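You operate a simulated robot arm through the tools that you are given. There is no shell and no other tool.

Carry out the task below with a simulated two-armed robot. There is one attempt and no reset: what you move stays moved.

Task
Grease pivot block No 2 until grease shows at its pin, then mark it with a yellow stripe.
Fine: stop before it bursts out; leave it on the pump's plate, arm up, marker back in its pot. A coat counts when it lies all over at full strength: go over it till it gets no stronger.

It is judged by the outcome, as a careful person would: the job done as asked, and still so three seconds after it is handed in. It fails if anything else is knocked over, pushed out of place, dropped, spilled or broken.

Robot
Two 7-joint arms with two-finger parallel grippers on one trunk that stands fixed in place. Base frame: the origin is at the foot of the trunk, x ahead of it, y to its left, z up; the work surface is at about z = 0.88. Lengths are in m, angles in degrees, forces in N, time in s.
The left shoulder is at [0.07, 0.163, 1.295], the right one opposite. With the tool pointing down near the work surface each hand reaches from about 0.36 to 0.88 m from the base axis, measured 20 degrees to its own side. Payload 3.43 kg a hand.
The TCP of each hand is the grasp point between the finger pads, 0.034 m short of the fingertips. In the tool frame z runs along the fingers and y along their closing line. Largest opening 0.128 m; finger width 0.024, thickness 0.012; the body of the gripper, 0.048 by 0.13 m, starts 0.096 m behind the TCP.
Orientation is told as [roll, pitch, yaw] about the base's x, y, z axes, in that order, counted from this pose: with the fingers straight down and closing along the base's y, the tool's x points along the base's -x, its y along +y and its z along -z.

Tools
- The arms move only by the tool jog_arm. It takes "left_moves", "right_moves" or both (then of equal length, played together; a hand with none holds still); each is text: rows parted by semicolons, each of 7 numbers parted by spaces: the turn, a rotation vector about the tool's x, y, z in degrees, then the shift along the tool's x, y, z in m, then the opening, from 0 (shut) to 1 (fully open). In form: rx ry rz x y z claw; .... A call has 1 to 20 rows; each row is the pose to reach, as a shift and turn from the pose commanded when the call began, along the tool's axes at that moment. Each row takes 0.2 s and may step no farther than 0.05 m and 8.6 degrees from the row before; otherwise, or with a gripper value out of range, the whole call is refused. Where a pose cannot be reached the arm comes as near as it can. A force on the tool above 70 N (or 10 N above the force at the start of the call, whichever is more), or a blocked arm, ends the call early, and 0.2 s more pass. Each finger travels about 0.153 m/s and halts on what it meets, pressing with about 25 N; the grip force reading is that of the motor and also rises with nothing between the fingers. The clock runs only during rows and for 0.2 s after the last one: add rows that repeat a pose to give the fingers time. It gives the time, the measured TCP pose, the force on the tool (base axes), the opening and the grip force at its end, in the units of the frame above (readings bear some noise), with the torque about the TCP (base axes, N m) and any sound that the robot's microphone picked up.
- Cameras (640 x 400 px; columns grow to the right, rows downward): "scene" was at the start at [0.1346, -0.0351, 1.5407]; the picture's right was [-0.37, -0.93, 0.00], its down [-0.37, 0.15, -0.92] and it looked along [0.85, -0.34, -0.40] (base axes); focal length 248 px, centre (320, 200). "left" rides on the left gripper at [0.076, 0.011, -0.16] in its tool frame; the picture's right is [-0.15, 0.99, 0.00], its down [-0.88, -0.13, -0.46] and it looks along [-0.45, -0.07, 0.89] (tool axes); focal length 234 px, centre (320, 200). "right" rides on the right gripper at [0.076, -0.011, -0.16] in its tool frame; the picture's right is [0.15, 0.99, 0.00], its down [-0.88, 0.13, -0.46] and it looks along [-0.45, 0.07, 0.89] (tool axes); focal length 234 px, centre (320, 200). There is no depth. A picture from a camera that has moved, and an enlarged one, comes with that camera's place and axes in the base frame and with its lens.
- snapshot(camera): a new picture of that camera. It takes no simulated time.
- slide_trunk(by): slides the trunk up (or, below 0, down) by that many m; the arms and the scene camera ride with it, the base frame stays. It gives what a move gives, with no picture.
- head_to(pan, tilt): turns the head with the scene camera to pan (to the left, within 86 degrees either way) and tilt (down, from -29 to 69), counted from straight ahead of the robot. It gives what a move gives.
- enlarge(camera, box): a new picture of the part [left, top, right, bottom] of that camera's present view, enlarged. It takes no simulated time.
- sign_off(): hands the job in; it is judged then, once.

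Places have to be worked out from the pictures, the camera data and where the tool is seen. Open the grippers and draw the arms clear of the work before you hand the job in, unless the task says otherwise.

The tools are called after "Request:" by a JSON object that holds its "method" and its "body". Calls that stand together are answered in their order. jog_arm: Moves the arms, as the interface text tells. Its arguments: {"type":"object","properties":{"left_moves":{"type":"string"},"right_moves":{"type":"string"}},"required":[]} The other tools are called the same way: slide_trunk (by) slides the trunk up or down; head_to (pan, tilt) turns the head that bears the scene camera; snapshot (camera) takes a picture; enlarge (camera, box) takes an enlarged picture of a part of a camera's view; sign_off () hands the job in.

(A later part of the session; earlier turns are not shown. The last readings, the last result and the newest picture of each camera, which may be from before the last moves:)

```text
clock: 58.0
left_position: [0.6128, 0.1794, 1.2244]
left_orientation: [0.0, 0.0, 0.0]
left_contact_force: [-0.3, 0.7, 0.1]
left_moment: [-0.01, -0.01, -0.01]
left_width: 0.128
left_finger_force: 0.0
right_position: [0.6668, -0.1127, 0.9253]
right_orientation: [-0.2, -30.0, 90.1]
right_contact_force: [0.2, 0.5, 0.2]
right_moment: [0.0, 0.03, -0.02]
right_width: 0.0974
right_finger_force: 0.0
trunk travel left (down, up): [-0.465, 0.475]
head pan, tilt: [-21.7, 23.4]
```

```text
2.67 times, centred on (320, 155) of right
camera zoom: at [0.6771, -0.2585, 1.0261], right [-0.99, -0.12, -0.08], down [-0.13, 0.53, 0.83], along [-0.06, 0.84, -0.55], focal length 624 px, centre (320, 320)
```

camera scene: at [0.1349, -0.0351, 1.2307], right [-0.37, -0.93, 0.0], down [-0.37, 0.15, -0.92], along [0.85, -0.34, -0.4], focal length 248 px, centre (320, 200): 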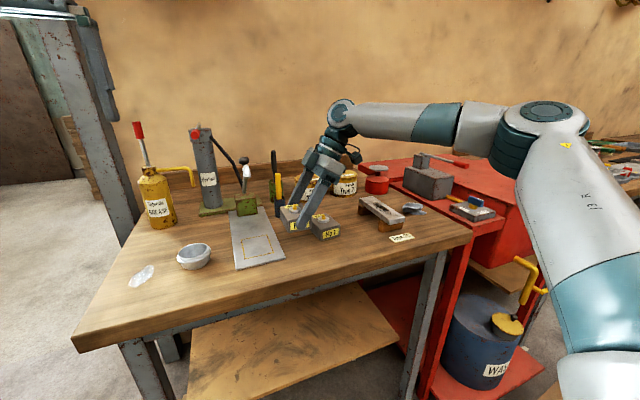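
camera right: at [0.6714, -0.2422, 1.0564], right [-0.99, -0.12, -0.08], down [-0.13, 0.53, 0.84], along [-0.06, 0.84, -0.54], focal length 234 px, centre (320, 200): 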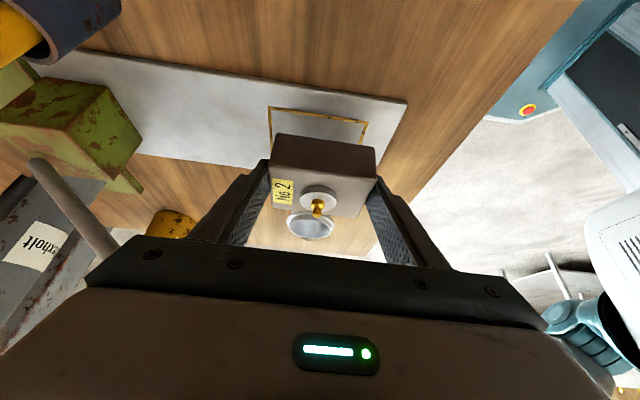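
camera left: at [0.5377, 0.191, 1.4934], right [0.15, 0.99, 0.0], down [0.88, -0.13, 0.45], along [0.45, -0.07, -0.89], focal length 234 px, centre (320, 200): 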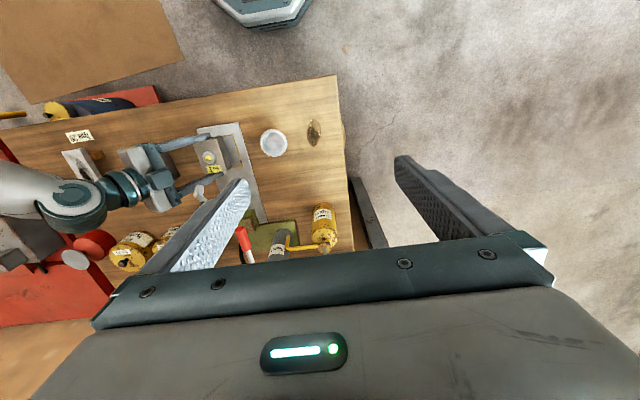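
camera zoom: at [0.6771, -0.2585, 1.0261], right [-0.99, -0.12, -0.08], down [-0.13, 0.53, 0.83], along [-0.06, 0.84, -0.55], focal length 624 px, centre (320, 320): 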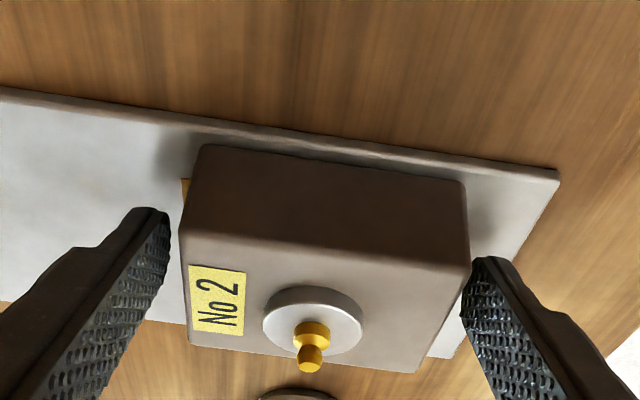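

The block stands flat on the plate. I'll slide the hand out to the right (fingers pass along the block ends), then bring the fingers to 5 cm apart behind its -y face.

Request:
{"method": "jog_arm", "body": {"right_moves": "0 0 0 0.0172 0 -0.0115 0.76; 0 0 0 0.0345 0 -0.023 0.76; 0 0 0 0.0517 0 -0.0345 0.76; 0 0 0 0.056 0 -0.037 0.55; 0 0 0 0.056 0 -0.037 0.39; 0 0 0 0.056 0 -0.037 0.39"}}

Request:
{"method": "enlarge", "body": {"camera": "scene", "box": [210, 190, 322, 260]}}

Request:
{"method": "enlarge", "body": {"camera": "right", "box": [200, 60, 440, 210]}}

Request:
{"method": "enlarge", "body": {"camera": "left", "box": [120, 90, 280, 190]}}

```text
clock: 59.4
left_position: [0.6127, 0.1793, 1.2239]
left_orientation: [-0.1, 0.0, 0.0]
left_contact_force: [-1.1, -0.6, 0.3]
left_moment: [-0.01, -0.02, 0.02]
left_width: 0.128
left_finger_force: 0.1
right_position: [0.6682, -0.1795, 0.93]
right_orientation: [-0.3, -30.0, 89.8]
right_contact_force: [1.0, -0.6, -0.4]
right_moment: [-0.01, -0.01, 0.01]
right_width: 0.05
right_finger_force: 0.1
trunk travel left (down, up): [-0.465, 0.475]
head pan, tilt: [-21.7, 23.4]
```

```text
5.71 times, centred on (266, 225) of scene
camera zoom: at [0.1345, -0.0349, 1.2307], right [-0.37, -0.93, 0.0], down [-0.37, 0.15, -0.92], along [0.85, -0.34, -0.4], focal length 1416 px, centre (629, 57)
```

zoom: 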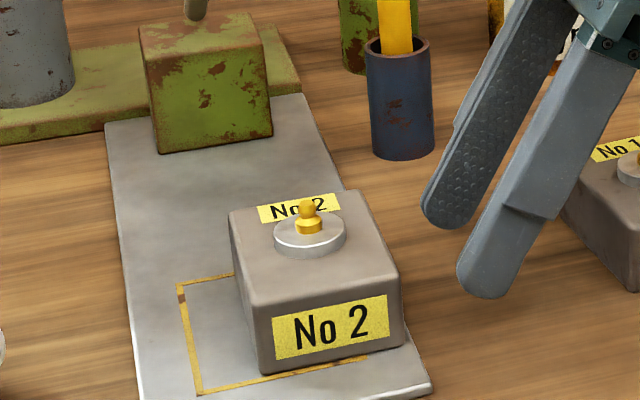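

```text
2.67 times, centred on (320, 135) of right
camera zoom: at [0.6771, -0.3256, 1.0304], right [-0.99, -0.12, -0.08], down [-0.13, 0.53, 0.83], along [-0.06, 0.84, -0.55], focal length 624 px, centre (320, 373)
```

zoom: 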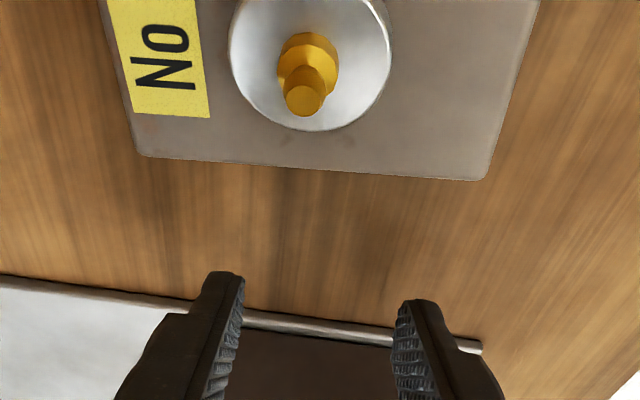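

```text
4.00 times, centred on (200, 140) of left
camera zoom: at [0.5366, 0.1911, 1.3838], right [0.15, 0.99, 0.0], down [0.88, -0.13, 0.46], along [0.45, -0.07, -0.89], focal length 937 px, centre (800, 440)
```

zoom: 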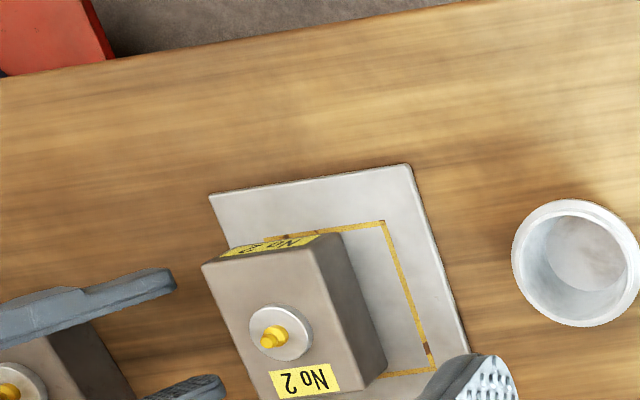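

The block is square and at the right x (front face ≈ 0.630, outline front ≈ 0.626), about 2 cm too far right. I'll push it left slowly with both fingertips, stopping a little short first.

Request:
{"method": "jog_arm", "body": {"right_moves": "0 0 0 -0.0087 0 0.005 0.39; 0 0 0 -0.0156 0 0.009 0.39; 0 0 0 -0.0208 0 0.012 0.39; 0 0 0 -0.026 0 0.015 0.39; 0 0 0 -0.0303 0 0.0175 0.39; 0 0 0 -0.0303 0 0.0175 0.39"}}

Request:
{"method": "enlarge", "body": {"camera": "scene", "box": [210, 190, 322, 260]}}

Request:
{"method": "enlarge", "body": {"camera": "left", "box": [120, 90, 280, 190]}}

```text
clock: 60.8
left_position: [0.6134, 0.1794, 1.2255]
left_orientation: [0.0, 0.0, 0.0]
left_contact_force: [-0.4, -0.3, -0.2]
left_moment: [0.0, -0.01, 0.05]
left_width: 0.1284
left_finger_force: 0.0
right_position: [0.6674, -0.1449, 0.9288]
right_orientation: [-0.2, -30.1, 90.1]
right_contact_force: [-0.1, -1.4, 0.3]
right_moment: [0.03, 0.0, -0.06]
right_width: 0.0498
right_finger_force: 0.1
trunk travel left (down, up): [-0.465, 0.475]
head pan, tilt: [-21.7, 23.4]
```

```text
5.71 times, centred on (266, 225) of scene
camera zoom: at [0.1345, -0.0351, 1.2307], right [-0.37, -0.93, 0.0], down [-0.37, 0.15, -0.92], along [0.85, -0.34, -0.4], focal length 1416 px, centre (629, 57)
```

zoom: 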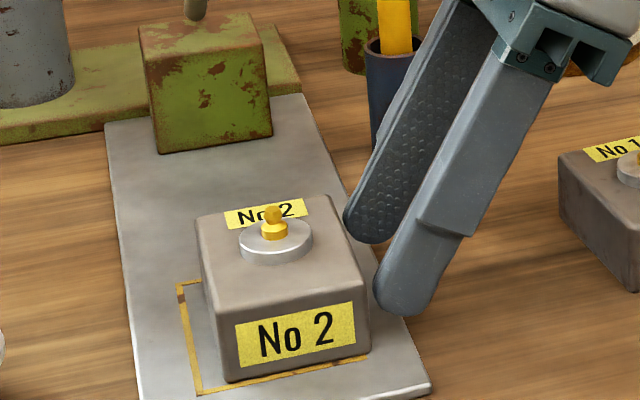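

```text
4.00 times, centred on (200, 140) of left
camera zoom: at [0.5366, 0.1909, 1.3839], right [0.15, 0.99, 0.0], down [0.88, -0.13, 0.46], along [0.45, -0.07, -0.89], focal length 937 px, centre (800, 440)
```

zoom: 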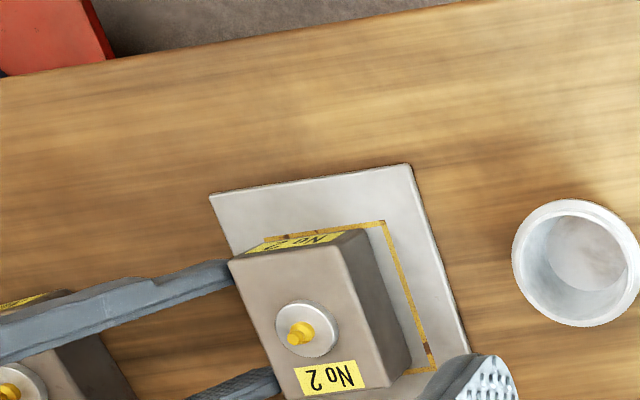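

The block is following squarely; its centre is now at y ≈ -0.088 against the outline centre of -0.0816. One more push of 6.5 mm.

Request:
{"method": "jog_arm", "body": {"right_moves": "0 0 0 -0.0028 0 0.0016 0.39; 0 0 0 -0.0056 0 0.0032 0.39; 0 0 0 -0.0056 0 0.0032 0.39"}}

Request:
{"method": "enlarge", "body": {"camera": "scene", "box": [210, 190, 322, 260]}}

Request:
{"method": "enlarge", "body": {"camera": "left", "box": [120, 90, 280, 190]}}

```text
clock: 61.6
left_position: [0.6132, 0.18, 1.2237]
left_orientation: [0.0, 0.0, 0.0]
left_contact_force: [0.4, -0.1, 0.6]
left_moment: [-0.01, 0.01, 0.0]
left_width: 0.128
left_finger_force: 0.0
right_position: [0.668, -0.1371, 0.9291]
right_orientation: [-0.2, -30.0, 90.0]
right_contact_force: [0.1, -3.0, 0.9]
right_moment: [-0.01, -0.01, -0.04]
right_width: 0.0502
right_finger_force: 0.1
trunk travel left (down, up): [-0.465, 0.475]
head pan, tilt: [-21.7, 23.4]
```

```text
5.71 times, centred on (266, 225) of scene
camera zoom: at [0.1344, -0.0351, 1.2307], right [-0.37, -0.93, 0.0], down [-0.37, 0.15, -0.92], along [0.85, -0.34, -0.4], focal length 1416 px, centre (629, 57)
```

zoom: 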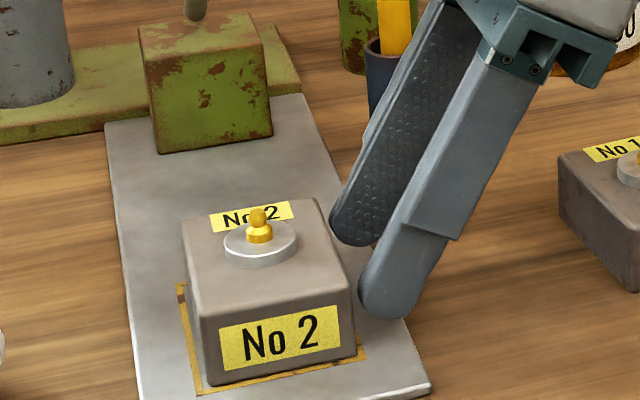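

```text
4.00 times, centred on (200, 140) of left
camera zoom: at [0.5365, 0.1909, 1.3839], right [0.15, 0.99, 0.0], down [0.88, -0.13, 0.46], along [0.45, -0.07, -0.89], focal length 937 px, centre (800, 440)
```

zoom: 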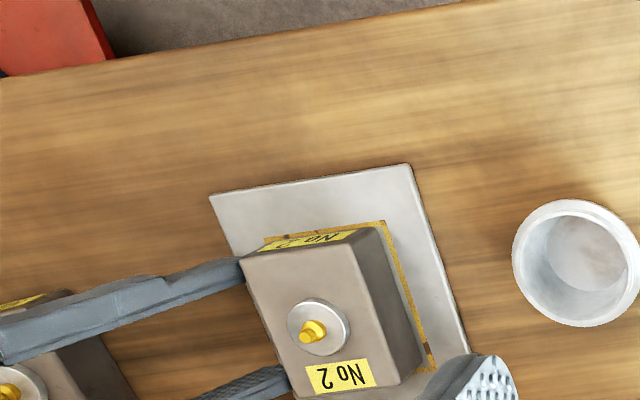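

The block now sits centred inside the outline. I'll withdraw the right hand to the right and up, clear of No 1.

Request:
{"method": "jog_arm", "body": {"right_moves": "0 0 0 0.013 0 -0.0075 0.39; 0 0 0 0.026 0 -0.015 0.39; 0 0 0 0.024 0 -0.0485 0.39; 0 0 0 0.022 0 -0.082 0.39; 0 0 0 0.0218 0.012 -0.1223 0.39; 0 0 0 0.0216 0.025 -0.1626 0.39; 0 0 0 0.0214 0.037 -0.2029 0.39; 0 0 0 0.0212 0.05 -0.2432 0.39; 0 0 0 0.0212 0.05 -0.2432 0.39"}}

Request:
{"method": "snapshot", "body": {"camera": "scene"}}

Request:
{"method": "snapshot", "body": {"camera": "right"}}

Request:
{"method": "snapshot", "body": {"camera": "left"}}

```text
clock: 63.6
left_position: [0.6132, 0.1801, 1.2249]
left_orientation: [-0.1, 0.2, 0.1]
left_contact_force: [0.6, 0.0, 0.6]
left_moment: [-0.01, 0.04, 0.02]
left_width: 0.128
left_finger_force: 0.1
right_position: [0.6169, -0.2782, 1.1316]
right_orientation: [0.0, -30.0, 89.8]
right_contact_force: [0.2, 0.4, -0.1]
right_moment: [-0.03, 0.02, 0.0]
right_width: 0.0501
right_finger_force: 0.2
trunk travel left (down, up): [-0.465, 0.475]
head pan, tilt: [-21.7, 23.4]
```

```text
taken
camera scene: at [0.1353, -0.0348, 1.2306], right [-0.37, -0.93, 0.0], down [-0.37, 0.15, -0.92], along [0.85, -0.34, -0.4], focal length 248 px, centre (320, 200)
```

scene: 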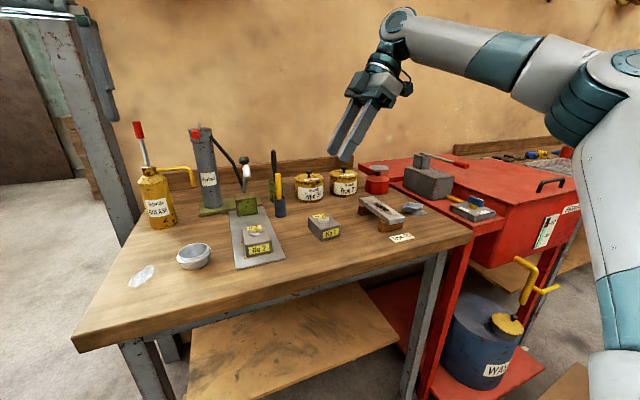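

```text
taken
camera right: at [0.6265, -0.4243, 1.2307], right [-0.99, -0.12, -0.07], down [-0.13, 0.53, 0.83], along [-0.06, 0.84, -0.55], focal length 234 px, centre (320, 200)
```

right: 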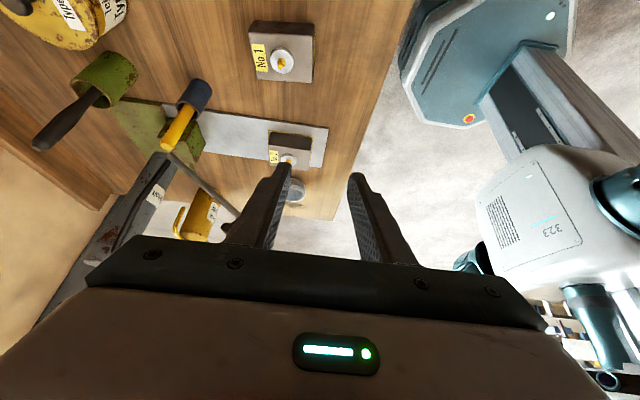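

```text
taken
camera left: at [0.5375, 0.1913, 1.3833], right [0.15, 0.99, 0.0], down [0.88, -0.13, 0.45], along [0.45, -0.07, -0.89], focal length 234 px, centre (320, 200)
```

left: 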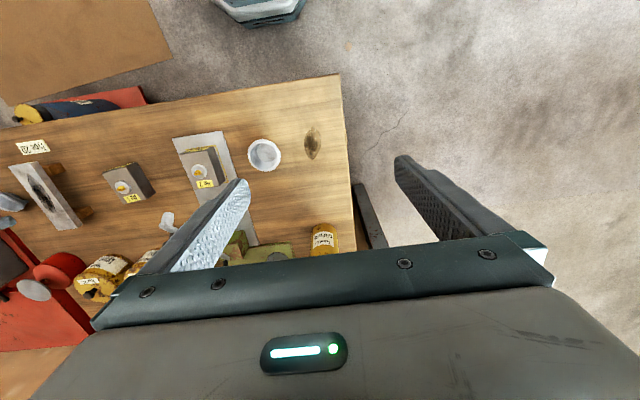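

Now I turn the right hand to point left with the fingers one above the other (roll ≈ 60°), so it can straddle the arm tube like a fork.

Request:
{"method": "jog_arm", "body": {"right_moves": "-1.96 -1.96 7.31 0 0 -0.003 0.39; -3.92 -3.92 14.62 0 0 -0.006 0.39; -5.88 -5.88 21.9 0 0 -0.009 0.39; -7.83 -7.83 29.2 0 0 -0.012 0.39; -9.8 -9.8 36.5 0 0 -0.015 0.39; -11.75 -11.75 43.85 0 0 -0.018 0.39; -13.7 -13.7 51.2 0 0 -0.02 0.39; -15.67 -15.67 58.5 0 0 -0.02 0.39; -17.6 -17.6 65.8 0 0 -0.02 0.39; -19.6 -19.6 73.1 0 0 -0.02 0.39; -21.5 -21.5 80.4 0 0 -0.02 0.39; -23.5 -23.5 87.7 0 0 -0.02 0.39; -23.5 -23.5 87.7 0 0 -0.02 0.39"}}

Request:
{"method": "snapshot", "body": {"camera": "scene"}}

Request:
{"method": "snapshot", "body": {"camera": "right"}}

```text
clock: 66.4
left_position: [0.6126, 0.1801, 1.2247]
left_orientation: [0.0, -0.1, 0.2]
left_contact_force: [0.1, 0.3, -0.1]
left_moment: [0.03, -0.02, 0.01]
left_width: 0.1278
left_finger_force: 0.2
right_position: [0.6154, -0.2873, 1.1491]
right_orientation: [60.1, -0.1, -0.1]
right_contact_force: [-0.2, 0.4, -0.2]
right_moment: [0.01, 0.01, 0.02]
right_width: 0.05
right_finger_force: 0.1
trunk travel left (down, up): [-0.465, 0.475]
head pan, tilt: [-21.7, 23.4]
```

```text
taken
camera scene: at [0.1346, -0.0346, 1.2307], right [-0.37, -0.93, 0.0], down [-0.37, 0.15, -0.92], along [0.85, -0.34, -0.4], focal length 248 px, centre (320, 200)
```

scene: 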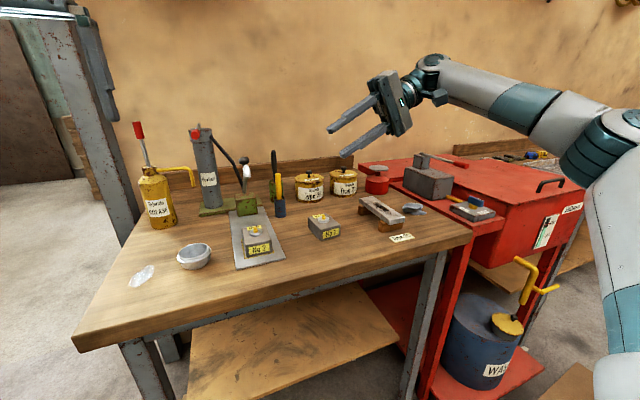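

```text
taken
camera right: at [0.5394, -0.4315, 1.2171], right [-0.15, 0.49, 0.86], down [0.88, -0.33, 0.34], along [0.45, 0.8, -0.39], focal length 234 px, centre (320, 200)
```

right: 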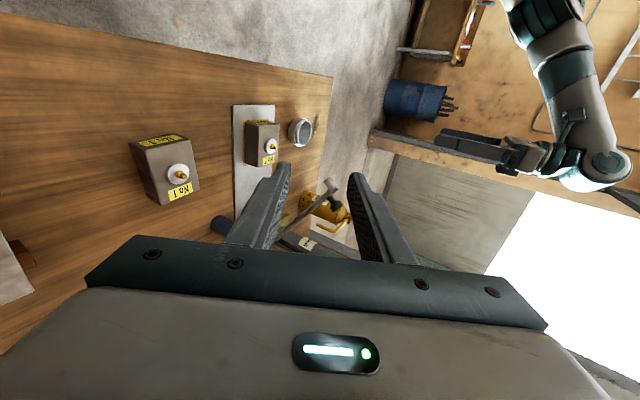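

The hand is in the fork posture. Let me get precise views of the arm, knob, lever and block from both cameras.

Request:
{"method": "enlarge", "body": {"camera": "scene", "box": [180, 115, 308, 195]}}

Request:
{"method": "enlarge", "body": {"camera": "scene", "box": [222, 150, 286, 190]}}

Request:
{"method": "enlarge", "body": {"camera": "right", "box": [210, 90, 370, 190]}}

Request:
{"method": "enlarge", "body": {"camera": "right", "box": [270, 160, 366, 220]}}

Request:
{"method": "enlarge", "body": {"camera": "scene", "box": [220, 200, 300, 250]}}

```text
5.00 times, centred on (244, 155) of scene
camera zoom: at [0.1346, -0.0346, 1.2307], right [-0.37, -0.93, 0.0], down [-0.37, 0.15, -0.92], along [0.85, -0.34, -0.4], focal length 1239 px, centre (700, 425)
```

zoom: 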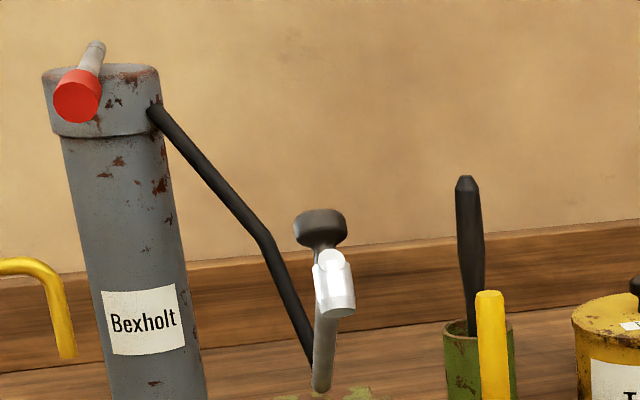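

```text
10.00 times, centred on (254, 170) of scene
camera zoom: at [0.1346, -0.0346, 1.2307], right [-0.37, -0.93, 0.0], down [-0.37, 0.15, -0.92], along [0.85, -0.34, -0.4], focal length 2478 px, centre (980, 500)
```

zoom: 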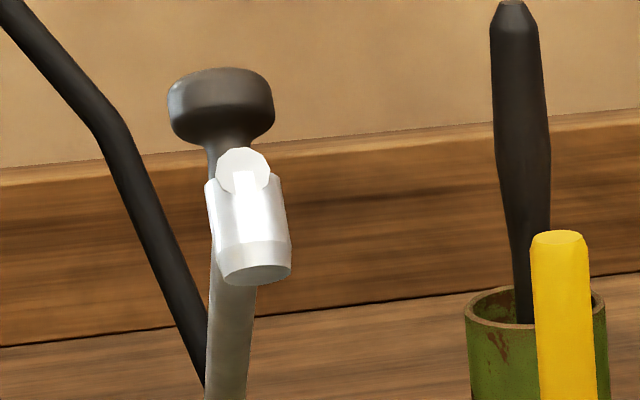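

```text
4.00 times, centred on (290, 140) of right
camera zoom: at [0.5394, -0.4315, 1.2171], right [-0.15, 0.49, 0.86], down [0.88, -0.33, 0.34], along [0.45, 0.8, -0.39], focal length 937 px, centre (440, 440)
```

zoom: 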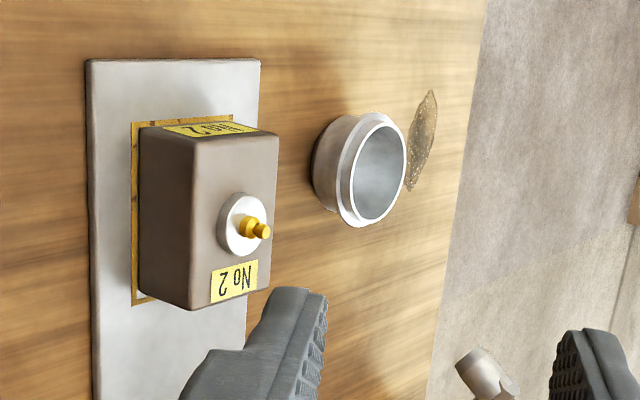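

```text
6.67 times, centred on (318, 190) of right
camera zoom: at [0.5394, -0.4315, 1.2171], right [-0.15, 0.49, 0.86], down [0.88, -0.33, 0.34], along [0.45, 0.8, -0.39], focal length 1561 px, centre (333, 267)
```

zoom: 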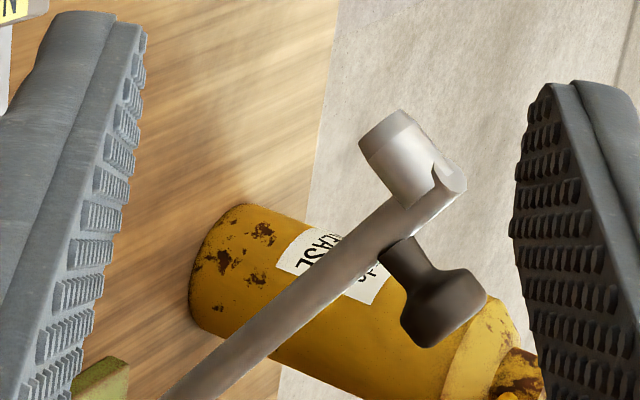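

```text
8.00 times, centred on (260, 225) of scene
camera zoom: at [0.1346, -0.0346, 1.2307], right [-0.37, -0.93, 0.0], down [-0.37, 0.15, -0.92], along [0.85, -0.34, -0.4], focal length 1983 px, centre (800, 0)
```

zoom: 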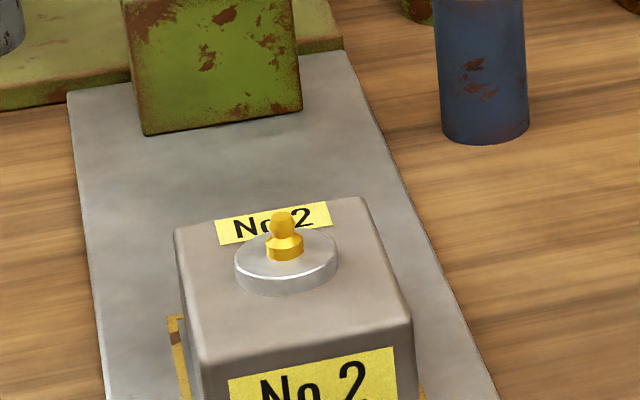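

From the right camera view I place the arm's pivot near (0.865, 0.962) in x–z, arm angle ≈ 34°, and knob cap at (0.734, 1.085). The tube runs through (0.766, -0.0805, 1.029), where I want the fork. I'll approach to 10 cm short of it with roll 75°.

Request:
{"method": "jog_arm", "body": {"right_moves": "-3 0 0 -0.03 -0.0018 0.0265 0.39; -6 0 0 -0.06 -0.0036 0.0529 0.39; -9 0 0 -0.09 -0.0055 0.0794 0.39; -12 0 0 -0.12 -0.0073 0.1058 0.39; -15 0 0 -0.15 -0.0091 0.1323 0.39; -15 0 0 -0.15 -0.0091 0.1323 0.39"}}

Request:
{"method": "snapshot", "body": {"camera": "scene"}}

Request:
{"method": "snapshot", "body": {"camera": "right"}}

```text
clock: 67.8
left_position: [0.6134, 0.1803, 1.224]
left_orientation: [0.1, 0.0, 0.1]
left_contact_force: [0.0, -0.2, 0.4]
left_moment: [0.01, 0.0, -0.03]
left_width: 0.1281
left_finger_force: 0.1
right_position: [0.6978, -0.1815, 1.1364]
right_orientation: [70.0, -0.9, -2.1]
right_contact_force: [-0.4, -0.2, -0.5]
right_moment: [-0.02, 0.02, -0.01]
right_width: 0.0497
right_finger_force: 0.1
right hand out of reach, approached as far as the arm can: row 3, 4, 5, 6
trunk travel left (down, up): [-0.465, 0.475]
head pan, tilt: [-21.7, 23.4]
```

```text
taken
camera scene: at [0.1343, -0.035, 1.2307], right [-0.37, -0.93, 0.0], down [-0.37, 0.15, -0.92], along [0.85, -0.34, -0.4], focal length 248 px, centre (320, 200)
```

scene: 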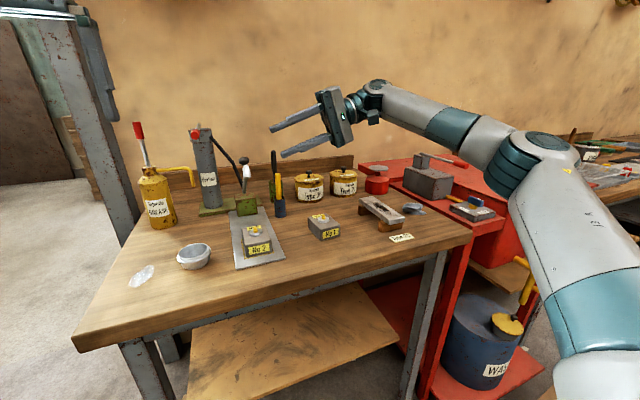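

```text
taken
camera right: at [0.6152, -0.3332, 1.1797], right [-0.15, 0.34, 0.93], down [0.86, -0.42, 0.29], along [0.49, 0.84, -0.24], focal length 234 px, centre (320, 200)
```

right: 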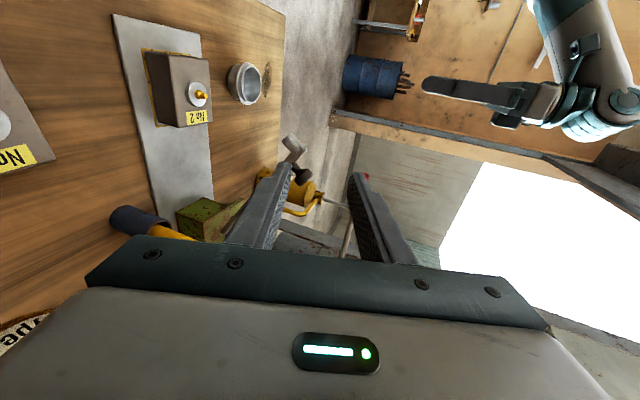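

Pointing straight left is at the reach limit there. I'll instead point the hand forward-left (yaw about -45°), which keeps the wrist closer in. Rotating in free air and backing off a little.

Request:
{"method": "jog_arm", "body": {"right_moves": "-0.83 -6.82 2.15 0.0067 -0.0058 -0.0014 0.39; -1.67 -13.6 4.3 0.0133 -0.0117 -0.0028 0.39; -2.5 -20.4 6.45 0.02 -0.0175 -0.0043 0.39; -3.33 -27.3 8.6 0.0267 -0.0233 -0.0057 0.39; -4.17 -34.1 10.75 0.0333 -0.0292 -0.0071 0.39; -5 -40.9 12.9 0.04 -0.035 -0.0085 0.39; -5 -40.9 12.9 0.04 -0.035 -0.0085 0.39"}}

Request:
{"method": "snapshot", "body": {"camera": "scene"}}

Request:
{"method": "snapshot", "body": {"camera": "right"}}

```text
clock: 69.4
left_position: [0.6127, 0.1794, 1.2241]
left_orientation: [0.2, 0.1, 0.0]
left_contact_force: [0.4, -0.7, 0.7]
left_moment: [0.04, 0.07, 0.02]
left_width: 0.1282
left_finger_force: 0.1
right_position: [0.6579, -0.2015, 1.1057]
right_orientation: [75.8, -0.5, -45.0]
right_contact_force: [-0.6, -0.1, 0.3]
right_moment: [0.03, 0.04, 0.03]
right_width: 0.0499
right_finger_force: 0.0
trunk travel left (down, up): [-0.465, 0.475]
head pan, tilt: [-21.7, 23.4]
```

```text
taken
camera scene: at [0.1354, -0.0359, 1.2305], right [-0.37, -0.93, 0.0], down [-0.37, 0.15, -0.92], along [0.85, -0.34, -0.4], focal length 248 px, centre (320, 200)
```

scene: 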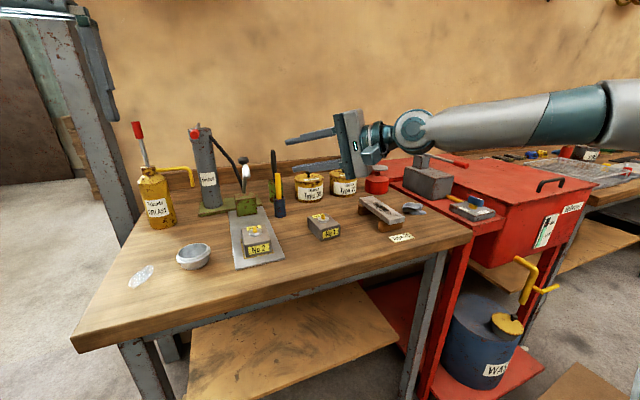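

```text
taken
camera right: at [0.4924, -0.2592, 1.1331], right [0.06, 0.28, 0.96], down [0.33, -0.91, 0.25], along [0.94, 0.3, -0.15], focal length 234 px, centre (320, 200)
```

right: 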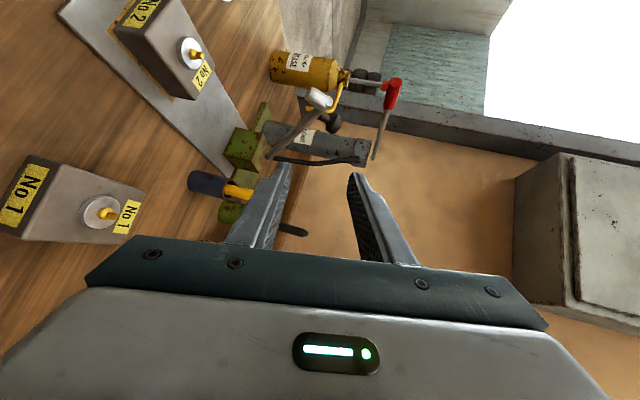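

That posture is well within reach. Approaching to about 10 cm short of the tube, aligned with it.

Request:
{"method": "jog_arm", "body": {"right_moves": "0 0 0 -0.0012 -0.0138 0.0271 0.39; 0 0 0 -0.0024 -0.0276 0.0541 0.39; 0 0 0 -0.0036 -0.0414 0.0812 0.39; 0 0 0 -0.0036 -0.0414 0.0812 0.39"}}

Request:
{"method": "enlarge", "body": {"camera": "right", "box": [180, 40, 420, 240]}}

Request:
{"method": "enlarge", "body": {"camera": "scene", "box": [190, 110, 350, 210]}}

```text
clock: 70.4
left_position: [0.6124, 0.1788, 1.2251]
left_orientation: [0.1, 0.0, -0.1]
left_contact_force: [-0.9, 0.1, 0.5]
left_moment: [-0.02, 0.0, 0.02]
left_width: 0.1278
left_finger_force: 0.1
right_position: [0.7083, -0.1549, 1.0478]
right_orientation: [75.8, -0.6, -45.1]
right_contact_force: [0.3, -0.4, 0.6]
right_moment: [0.05, -0.03, -0.03]
right_width: 0.0496
right_finger_force: 0.0
trunk travel left (down, up): [-0.465, 0.475]
head pan, tilt: [-21.7, 23.4]
```

```text
2.00 times, centred on (300, 140) of right
camera zoom: at [0.5427, -0.213, 1.0744], right [0.06, 0.28, 0.96], down [0.33, -0.91, 0.25], along [0.94, 0.3, -0.15], focal length 468 px, centre (360, 320)
```

zoom: 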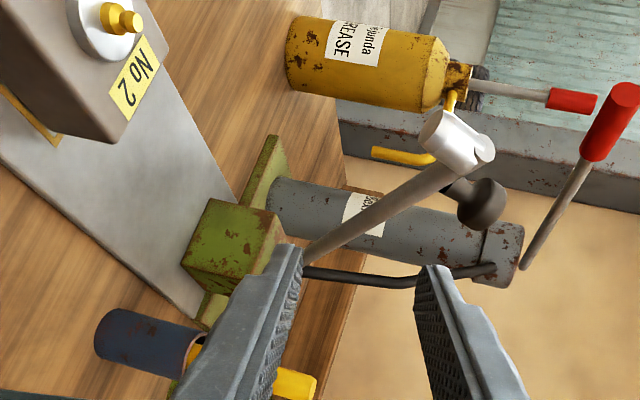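

```text
4.00 times, centred on (270, 160) of scene
camera zoom: at [0.1338, -0.0355, 1.2308], right [-0.37, -0.93, 0.0], down [-0.37, 0.15, -0.92], along [0.85, -0.34, -0.4], focal length 991 px, centre (520, 360)
```

zoom: 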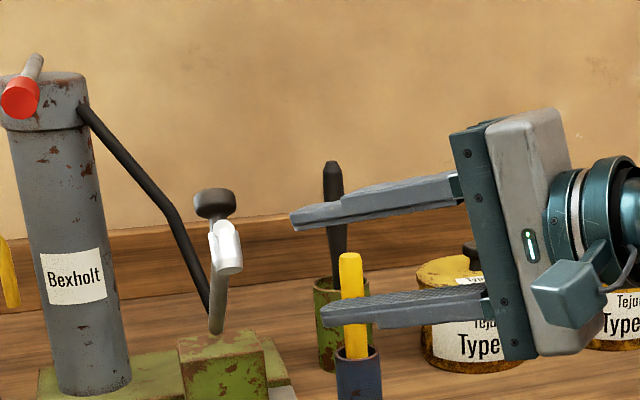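

The view is very clear. In the scene view the lower finger and the yellow pen overlap; I'll zoom to check the depth order before going on.

Request:
{"method": "enlarge", "body": {"camera": "scene", "box": [256, 166, 304, 196]}}

Request:
{"method": "enlarge", "body": {"camera": "right", "box": [210, 160, 370, 260]}}

```text
13.33 times, centred on (280, 181) of scene
camera zoom: at [0.1338, -0.0355, 1.2308], right [-0.37, -0.93, 0.0], down [-0.37, 0.15, -0.92], along [0.85, -0.34, -0.4], focal length 3304 px, centre (853, 453)
```

zoom: 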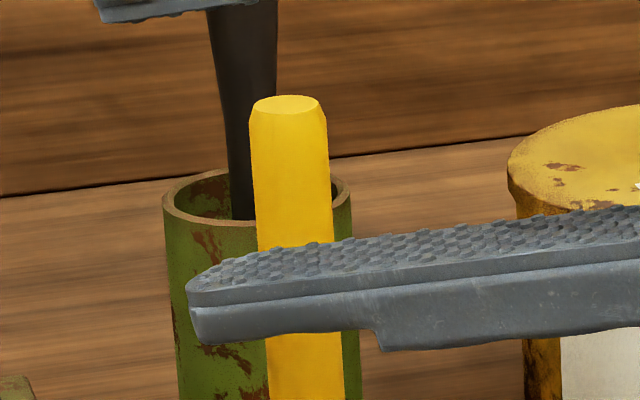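

```text
4.00 times, centred on (290, 210) of right
camera zoom: at [0.5427, -0.213, 1.0744], right [0.06, 0.28, 0.96], down [0.33, -0.91, 0.25], along [0.94, 0.3, -0.15], focal length 937 px, centre (440, 160)
```

zoom: 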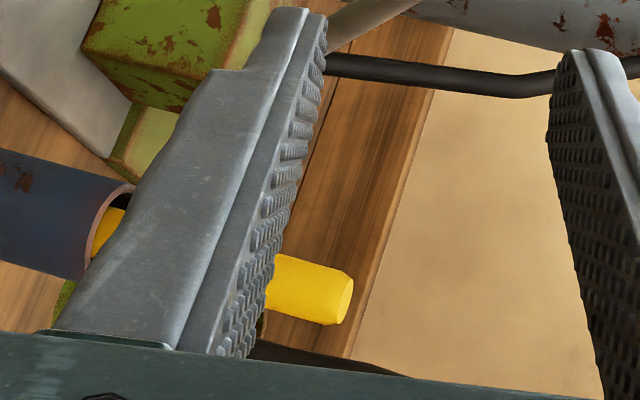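

The finger is well in front of the pen (about 9 cm off its line). The tube's line is confirmed (32° slope, passing (0.777, 1.020)). I'll slide the open fork forward over the tube.

Request:
{"method": "jog_arm", "body": {"right_moves": "0 0 0 -0.0002 -0.0011 0.0251 0.39; 0 0 0 -0.0005 -0.0022 0.0503 0.39; 0 0 0 -0.0007 -0.0032 0.0754 0.39; 0 0 0 -0.0009 -0.0043 0.1005 0.39; 0 0 0 -0.0009 -0.0043 0.1005 0.39"}}

Request:
{"method": "enlarge", "body": {"camera": "right", "box": [180, 40, 420, 240]}}

Request:
{"method": "enlarge", "body": {"camera": "scene", "box": [210, 130, 306, 190]}}

```text
clock: 71.6
left_position: [0.6113, 0.1802, 1.2248]
left_orientation: [0.0, 0.0, -0.1]
left_contact_force: [0.2, 0.0, 0.2]
left_moment: [0.04, -0.01, -0.01]
left_width: 0.1277
left_finger_force: 0.1
right_position: [0.7763, -0.0889, 1.0173]
right_orientation: [75.8, -0.6, -44.9]
right_contact_force: [-0.9, -0.1, 0.4]
right_moment: [0.01, 0.02, 0.05]
right_width: 0.0498
right_finger_force: 0.1
trunk travel left (down, up): [-0.465, 0.475]
head pan, tilt: [-21.7, 23.4]
```

```text
2.00 times, centred on (300, 140) of right
camera zoom: at [0.6114, -0.146, 1.0448], right [0.06, 0.28, 0.96], down [0.33, -0.91, 0.25], along [0.94, 0.3, -0.15], focal length 468 px, centre (360, 320)
```

zoom: 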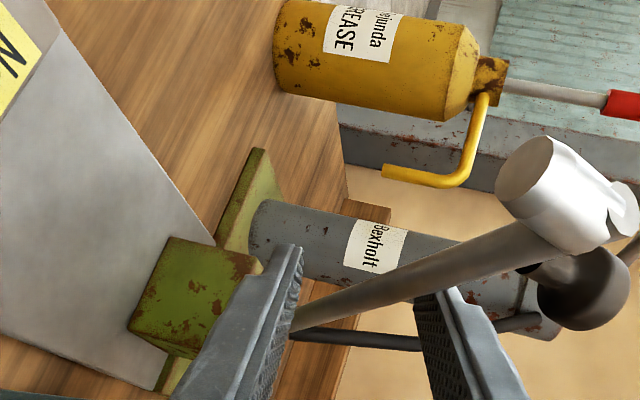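

```text
6.67 times, centred on (258, 160) of scene
camera zoom: at [0.1339, -0.0353, 1.2308], right [-0.37, -0.93, 0.0], down [-0.37, 0.15, -0.92], along [0.85, -0.34, -0.4], focal length 1652 px, centre (733, 467)
```

zoom: 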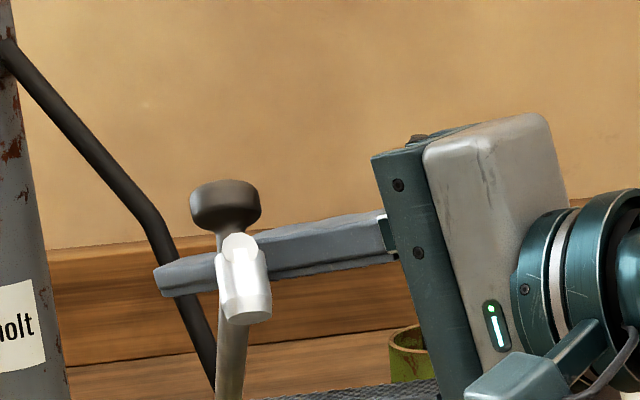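

The fork straddles the tube properly: lower finger under it, upper finger above. I'll narrow the fork and begin lowering the arm along its arc, watching the force.

Request:
{"method": "jog_arm", "body": {"right_moves": "0 0 0 0 0 0 0.3; 0 0 0 0 0 0 0.23; 0 0 0 0.0017 -0.0065 -0.0002 0.23; 0 0 0 0.0034 -0.013 -0.0003 0.23; 0 0 0 0.0052 -0.0195 -0.0005 0.23; 0 0 0 0.0069 -0.0259 -0.0006 0.23; 0 0 0 0.0069 -0.0259 -0.0006 0.23"}}

Request:
{"method": "enlarge", "body": {"camera": "right", "box": [180, 40, 420, 240]}}

Request:
{"method": "enlarge", "body": {"camera": "scene", "box": [210, 140, 338, 220]}}

```text
clock: 73.2
left_position: [0.6133, 0.18, 1.2238]
left_orientation: [0.0, 0.0, 0.0]
left_contact_force: [0.6, -0.7, -0.3]
left_moment: [0.02, 0.01, 0.02]
left_width: 0.128
left_finger_force: 0.3
right_position: [0.7674, -0.0887, 0.992]
right_orientation: [75.9, -0.5, -45.0]
right_contact_force: [0.2, 0.0, 0.2]
right_moment: [0.0, 0.02, 0.0]
right_width: 0.0297
right_finger_force: 0.1
trunk travel left (down, up): [-0.465, 0.475]
head pan, tilt: [-21.7, 23.4]
```

```text
2.00 times, centred on (300, 140) of right
camera zoom: at [0.6022, -0.1461, 1.0194], right [0.06, 0.28, 0.96], down [0.33, -0.91, 0.25], along [0.94, 0.3, -0.15], focal length 468 px, centre (360, 320)
```

zoom: 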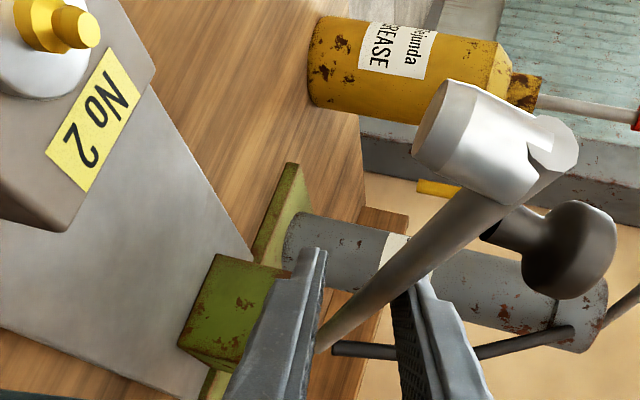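

```text
5.00 times, centred on (274, 180) of scene
camera zoom: at [0.1345, -0.0349, 1.2307], right [-0.37, -0.93, 0.0], down [-0.37, 0.15, -0.92], along [0.85, -0.34, -0.4], focal length 1239 px, centre (550, 300)
```

zoom: 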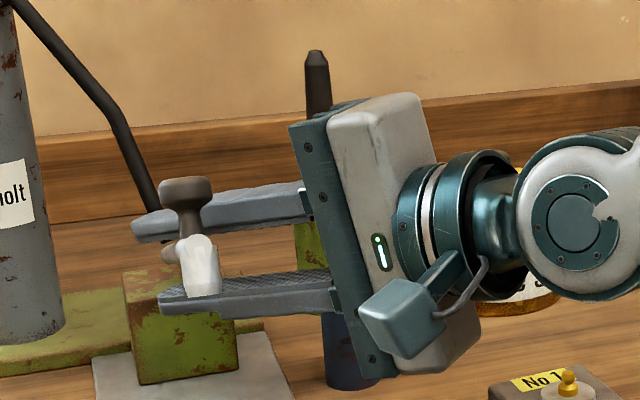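

The arm follows down with almost no force (now about 21°). Continuing to about 8°, then I'll look at nozzle versus nipple.

Request:
{"method": "jog_arm", "body": {"right_moves": "0 0 0 0.0014 -0.0076 0.0005 0.23; 0 0 0 0.0028 -0.0152 0.0009 0.23; 0 0 0 0.0042 -0.0228 0.0014 0.23; 0 0 0 0.0042 -0.0228 0.0014 0.23"}}

Request:
{"method": "enlarge", "body": {"camera": "right", "box": [180, 20, 420, 220]}}

Request:
{"method": "enlarge", "body": {"camera": "scene", "box": [210, 160, 306, 220]}}

```text
clock: 74.2
left_position: [0.6128, 0.1811, 1.2234]
left_orientation: [0.0, 0.0, 0.1]
left_contact_force: [0.5, 0.7, 0.0]
left_moment: [0.03, 0.0, -0.03]
left_width: 0.1279
left_finger_force: 0.1
right_position: [0.7626, -0.0891, 0.9696]
right_orientation: [75.8, -0.6, -45.1]
right_contact_force: [-0.2, 1.2, -0.6]
right_moment: [-0.01, 0.0, -0.03]
right_width: 0.0294
right_finger_force: 0.0
trunk travel left (down, up): [-0.465, 0.475]
head pan, tilt: [-21.7, 23.4]
```

```text
2.00 times, centred on (300, 120) of right
camera zoom: at [0.5964, -0.1459, 0.997], right [0.06, 0.28, 0.96], down [0.33, -0.91, 0.25], along [0.94, 0.3, -0.15], focal length 468 px, centre (360, 360)
```

zoom: 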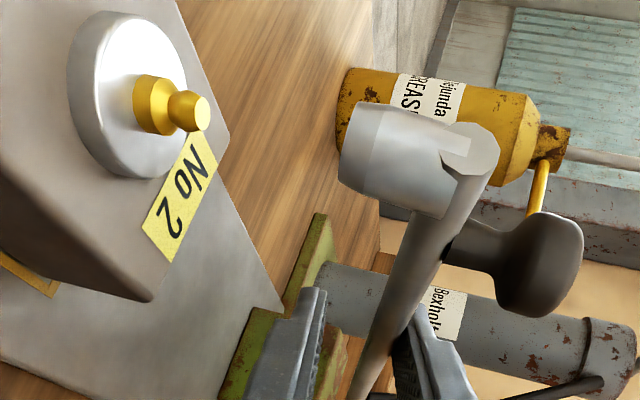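

```text
6.67 times, centred on (258, 190) of scene
camera zoom: at [0.1344, -0.0349, 1.2307], right [-0.37, -0.93, 0.0], down [-0.37, 0.15, -0.92], along [0.85, -0.34, -0.4], focal length 1652 px, centre (733, 267)
```

zoom: 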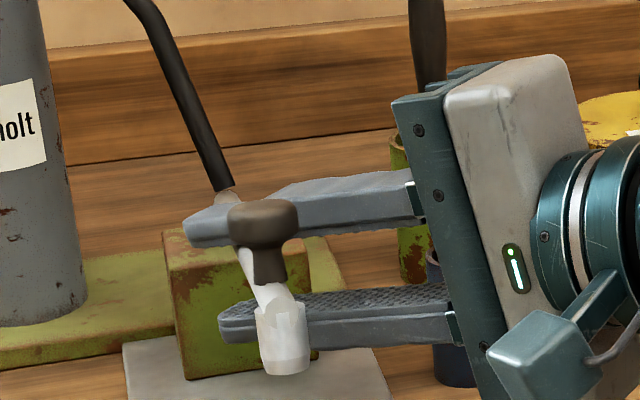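

The nozzle tip is at about (0.669, 0.975) and the nipple tip at (0.666, 0.943), well lined up. I'll lower in small steps until they meet.

Request:
{"method": "jog_arm", "body": {"right_moves": "0 0 0 0.0002 -0.0039 0.0008 0.23; 0 0 0 0.0003 -0.0079 0.0016 0.23; 0 0 0 0.0005 -0.0118 0.0025 0.23; 0 0 0 0.0005 -0.0118 0.0025 0.23"}}

Request:
{"method": "enlarge", "body": {"camera": "right", "box": [180, 20, 420, 220]}}

Request:
{"method": "enlarge", "body": {"camera": "scene", "box": [220, 180, 300, 230]}}

```text
clock: 75.2
left_position: [0.6117, 0.1795, 1.2245]
left_orientation: [0.0, -0.1, 0.0]
left_contact_force: [-0.6, 0.7, -0.1]
left_moment: [0.0, -0.01, 0.02]
left_width: 0.1281
left_finger_force: 0.1
right_position: [0.7614, -0.0878, 0.9575]
right_orientation: [75.8, -0.6, -45.0]
right_contact_force: [-0.1, 0.7, 0.0]
right_moment: [0.03, 0.01, 0.0]
right_width: 0.0292
right_finger_force: 0.1
trunk travel left (down, up): [-0.465, 0.475]
head pan, tilt: [-21.7, 23.4]
```

```text
2.00 times, centred on (300, 120) of right
camera zoom: at [0.5959, -0.1459, 0.985], right [0.06, 0.28, 0.96], down [0.33, -0.91, 0.25], along [0.94, 0.3, -0.15], focal length 468 px, centre (360, 360)
```

zoom: 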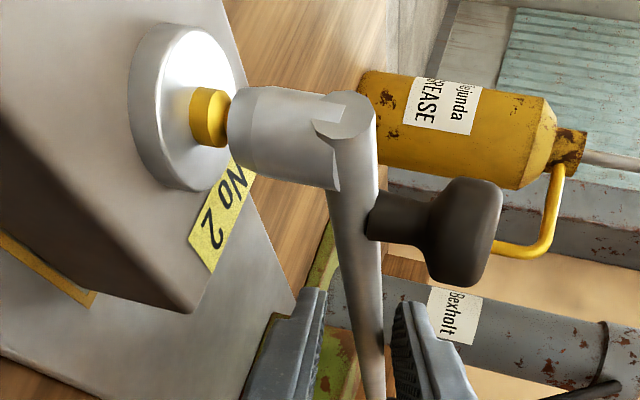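

```text
8.00 times, centred on (260, 205) of scene
camera zoom: at [0.1345, -0.0349, 1.2307], right [-0.37, -0.93, 0.0], down [-0.37, 0.15, -0.92], along [0.85, -0.34, -0.4], focal length 1983 px, centre (800, 160)
```

zoom: 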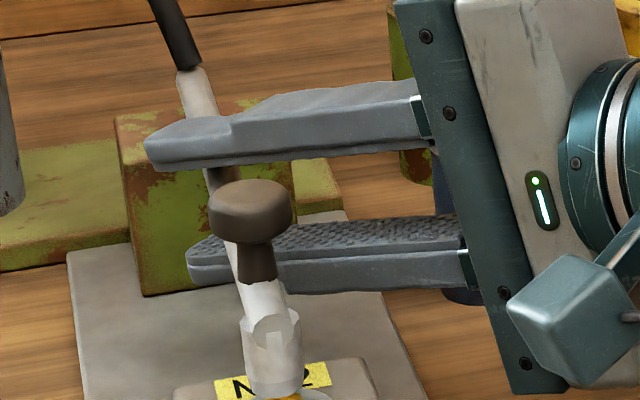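

The nozzle now sits over the nipple's head, nicely aligned. I'll press down a little more to seat it, watching the force.

Request:
{"method": "jog_arm", "body": {"right_moves": "0 0 0 0.0001 -0.0029 0.0006 0.23; 0 0 0 0.0002 -0.0058 0.0012 0.23; 0 0 0 0.0002 -0.0058 0.0012 0.23"}}

Request:
{"method": "enlarge", "body": {"camera": "right", "box": [180, 20, 420, 220]}}

```text
clock: 76.0
left_position: [0.6114, 0.1811, 1.2247]
left_orientation: [0.0, 0.0, 0.1]
left_contact_force: [0.5, -0.1, 0.4]
left_moment: [0.03, 0.0, 0.03]
left_width: 0.128
left_finger_force: 0.1
right_position: [0.7619, -0.0891, 0.9537]
right_orientation: [75.9, -0.6, -45.1]
right_contact_force: [1.8, 0.5, 4.4]
right_moment: [0.03, -0.19, -0.04]
right_width: 0.0329
right_finger_force: 3.5
trunk travel left (down, up): [-0.465, 0.475]
head pan, tilt: [-21.7, 23.4]
```

```text
2.00 times, centred on (300, 120) of right
camera zoom: at [0.5957, -0.146, 0.9803], right [0.06, 0.28, 0.96], down [0.33, -0.91, 0.25], along [0.94, 0.3, -0.15], focal length 468 px, centre (360, 360)
```

zoom: 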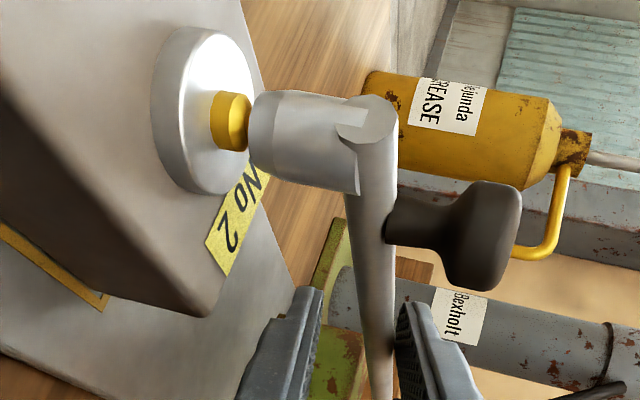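

The coupler is seated (4 N, tube pressing the upper finger). The right hand stays as a fork holding the arm, and its camera has a superb view of the pin disc. Next I turn the left hand to point forward-right with its fingers one above the other, to fork the pump lever.

Request:
{"method": "jog_arm", "body": {"left_moves": "5.63 -3.25 -4.24 0 0 0 1; 11.27 -6.5 -8.48 0 0 0 0.9; 16.9 -9.75 -12.7 0 0 0 0.8; 22.5 -13 -17 0 0 0 0.7; 28.2 -16.25 -21.2 0 0 0 0.6; 33.8 -19.5 -25.4 0 0 0 0.5; 39.4 -22.75 -29.7 0 0 0 0.45; 45.1 -26 -33.9 0 0 0 0.4; 50.7 -29.25 -38.2 0 0 0 0.4; 56.3 -32.5 -42.4 0 0 0 0.4; 62 -35.75 -46.7 0 0 0 0.4; 67.6 -39 -50.9 0 0 0 0.4; 67.6 -39 -50.9 0 0 0 0.4"}}

Request:
{"method": "snapshot", "body": {"camera": "scene"}}

Request:
{"method": "snapshot", "body": {"camera": "left"}}

Request:
{"method": "snapshot", "body": {"camera": "right"}}

```text
clock: 78.8
left_position: [0.6118, 0.1807, 1.2254]
left_orientation: [-75.1, 0.1, 60.1]
left_contact_force: [0.1, -0.2, 0.9]
left_moment: [-0.01, 0.02, 0.02]
left_width: 0.0512
left_finger_force: 0.1
right_position: [0.7612, -0.0876, 0.9526]
right_orientation: [75.7, -0.8, -45.1]
right_contact_force: [0.3, 2.3, 7.5]
right_moment: [0.1, -0.17, 0.07]
right_width: 0.0336
right_finger_force: 3.7
trunk travel left (down, up): [-0.465, 0.475]
head pan, tilt: [-21.7, 23.4]
```

```text
taken
camera scene: at [0.1336, -0.0344, 1.2308], right [-0.37, -0.93, 0.0], down [-0.37, 0.15, -0.92], along [0.85, -0.34, -0.4], focal length 248 px, centre (320, 200)
```

scene: 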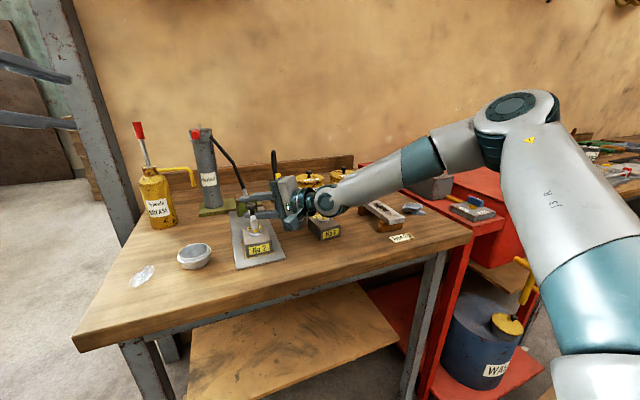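

```text
taken
camera left: at [0.4373, 0.1934, 1.2551], right [-0.15, 0.25, -0.96], down [0.09, 0.97, 0.24], along [0.99, -0.05, -0.17], focal length 234 px, centre (320, 200)
```

left: 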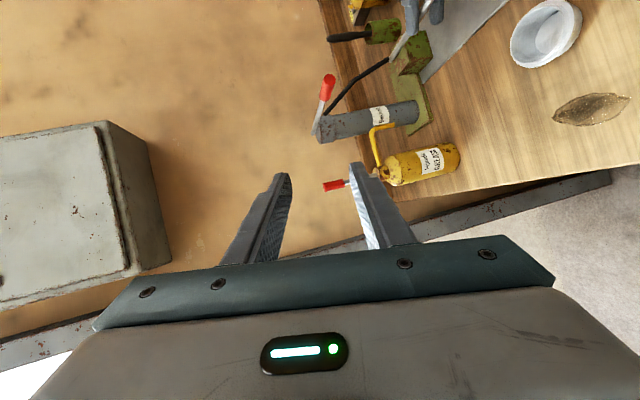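

```text
taken
camera right: at [0.5951, -0.1458, 0.98], right [0.06, 0.28, 0.96], down [0.33, -0.91, 0.25], along [0.94, 0.3, -0.15], focal length 234 px, centre (320, 200)
```

right: 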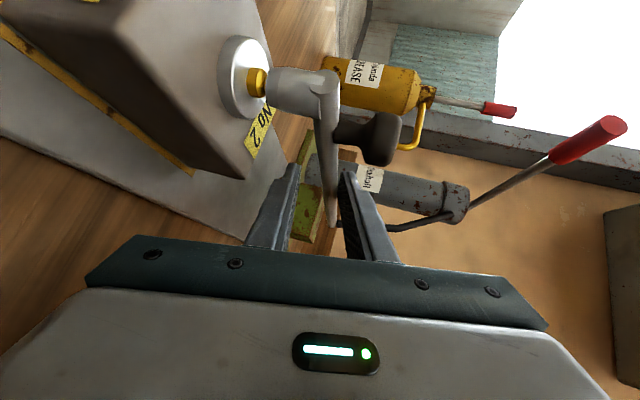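

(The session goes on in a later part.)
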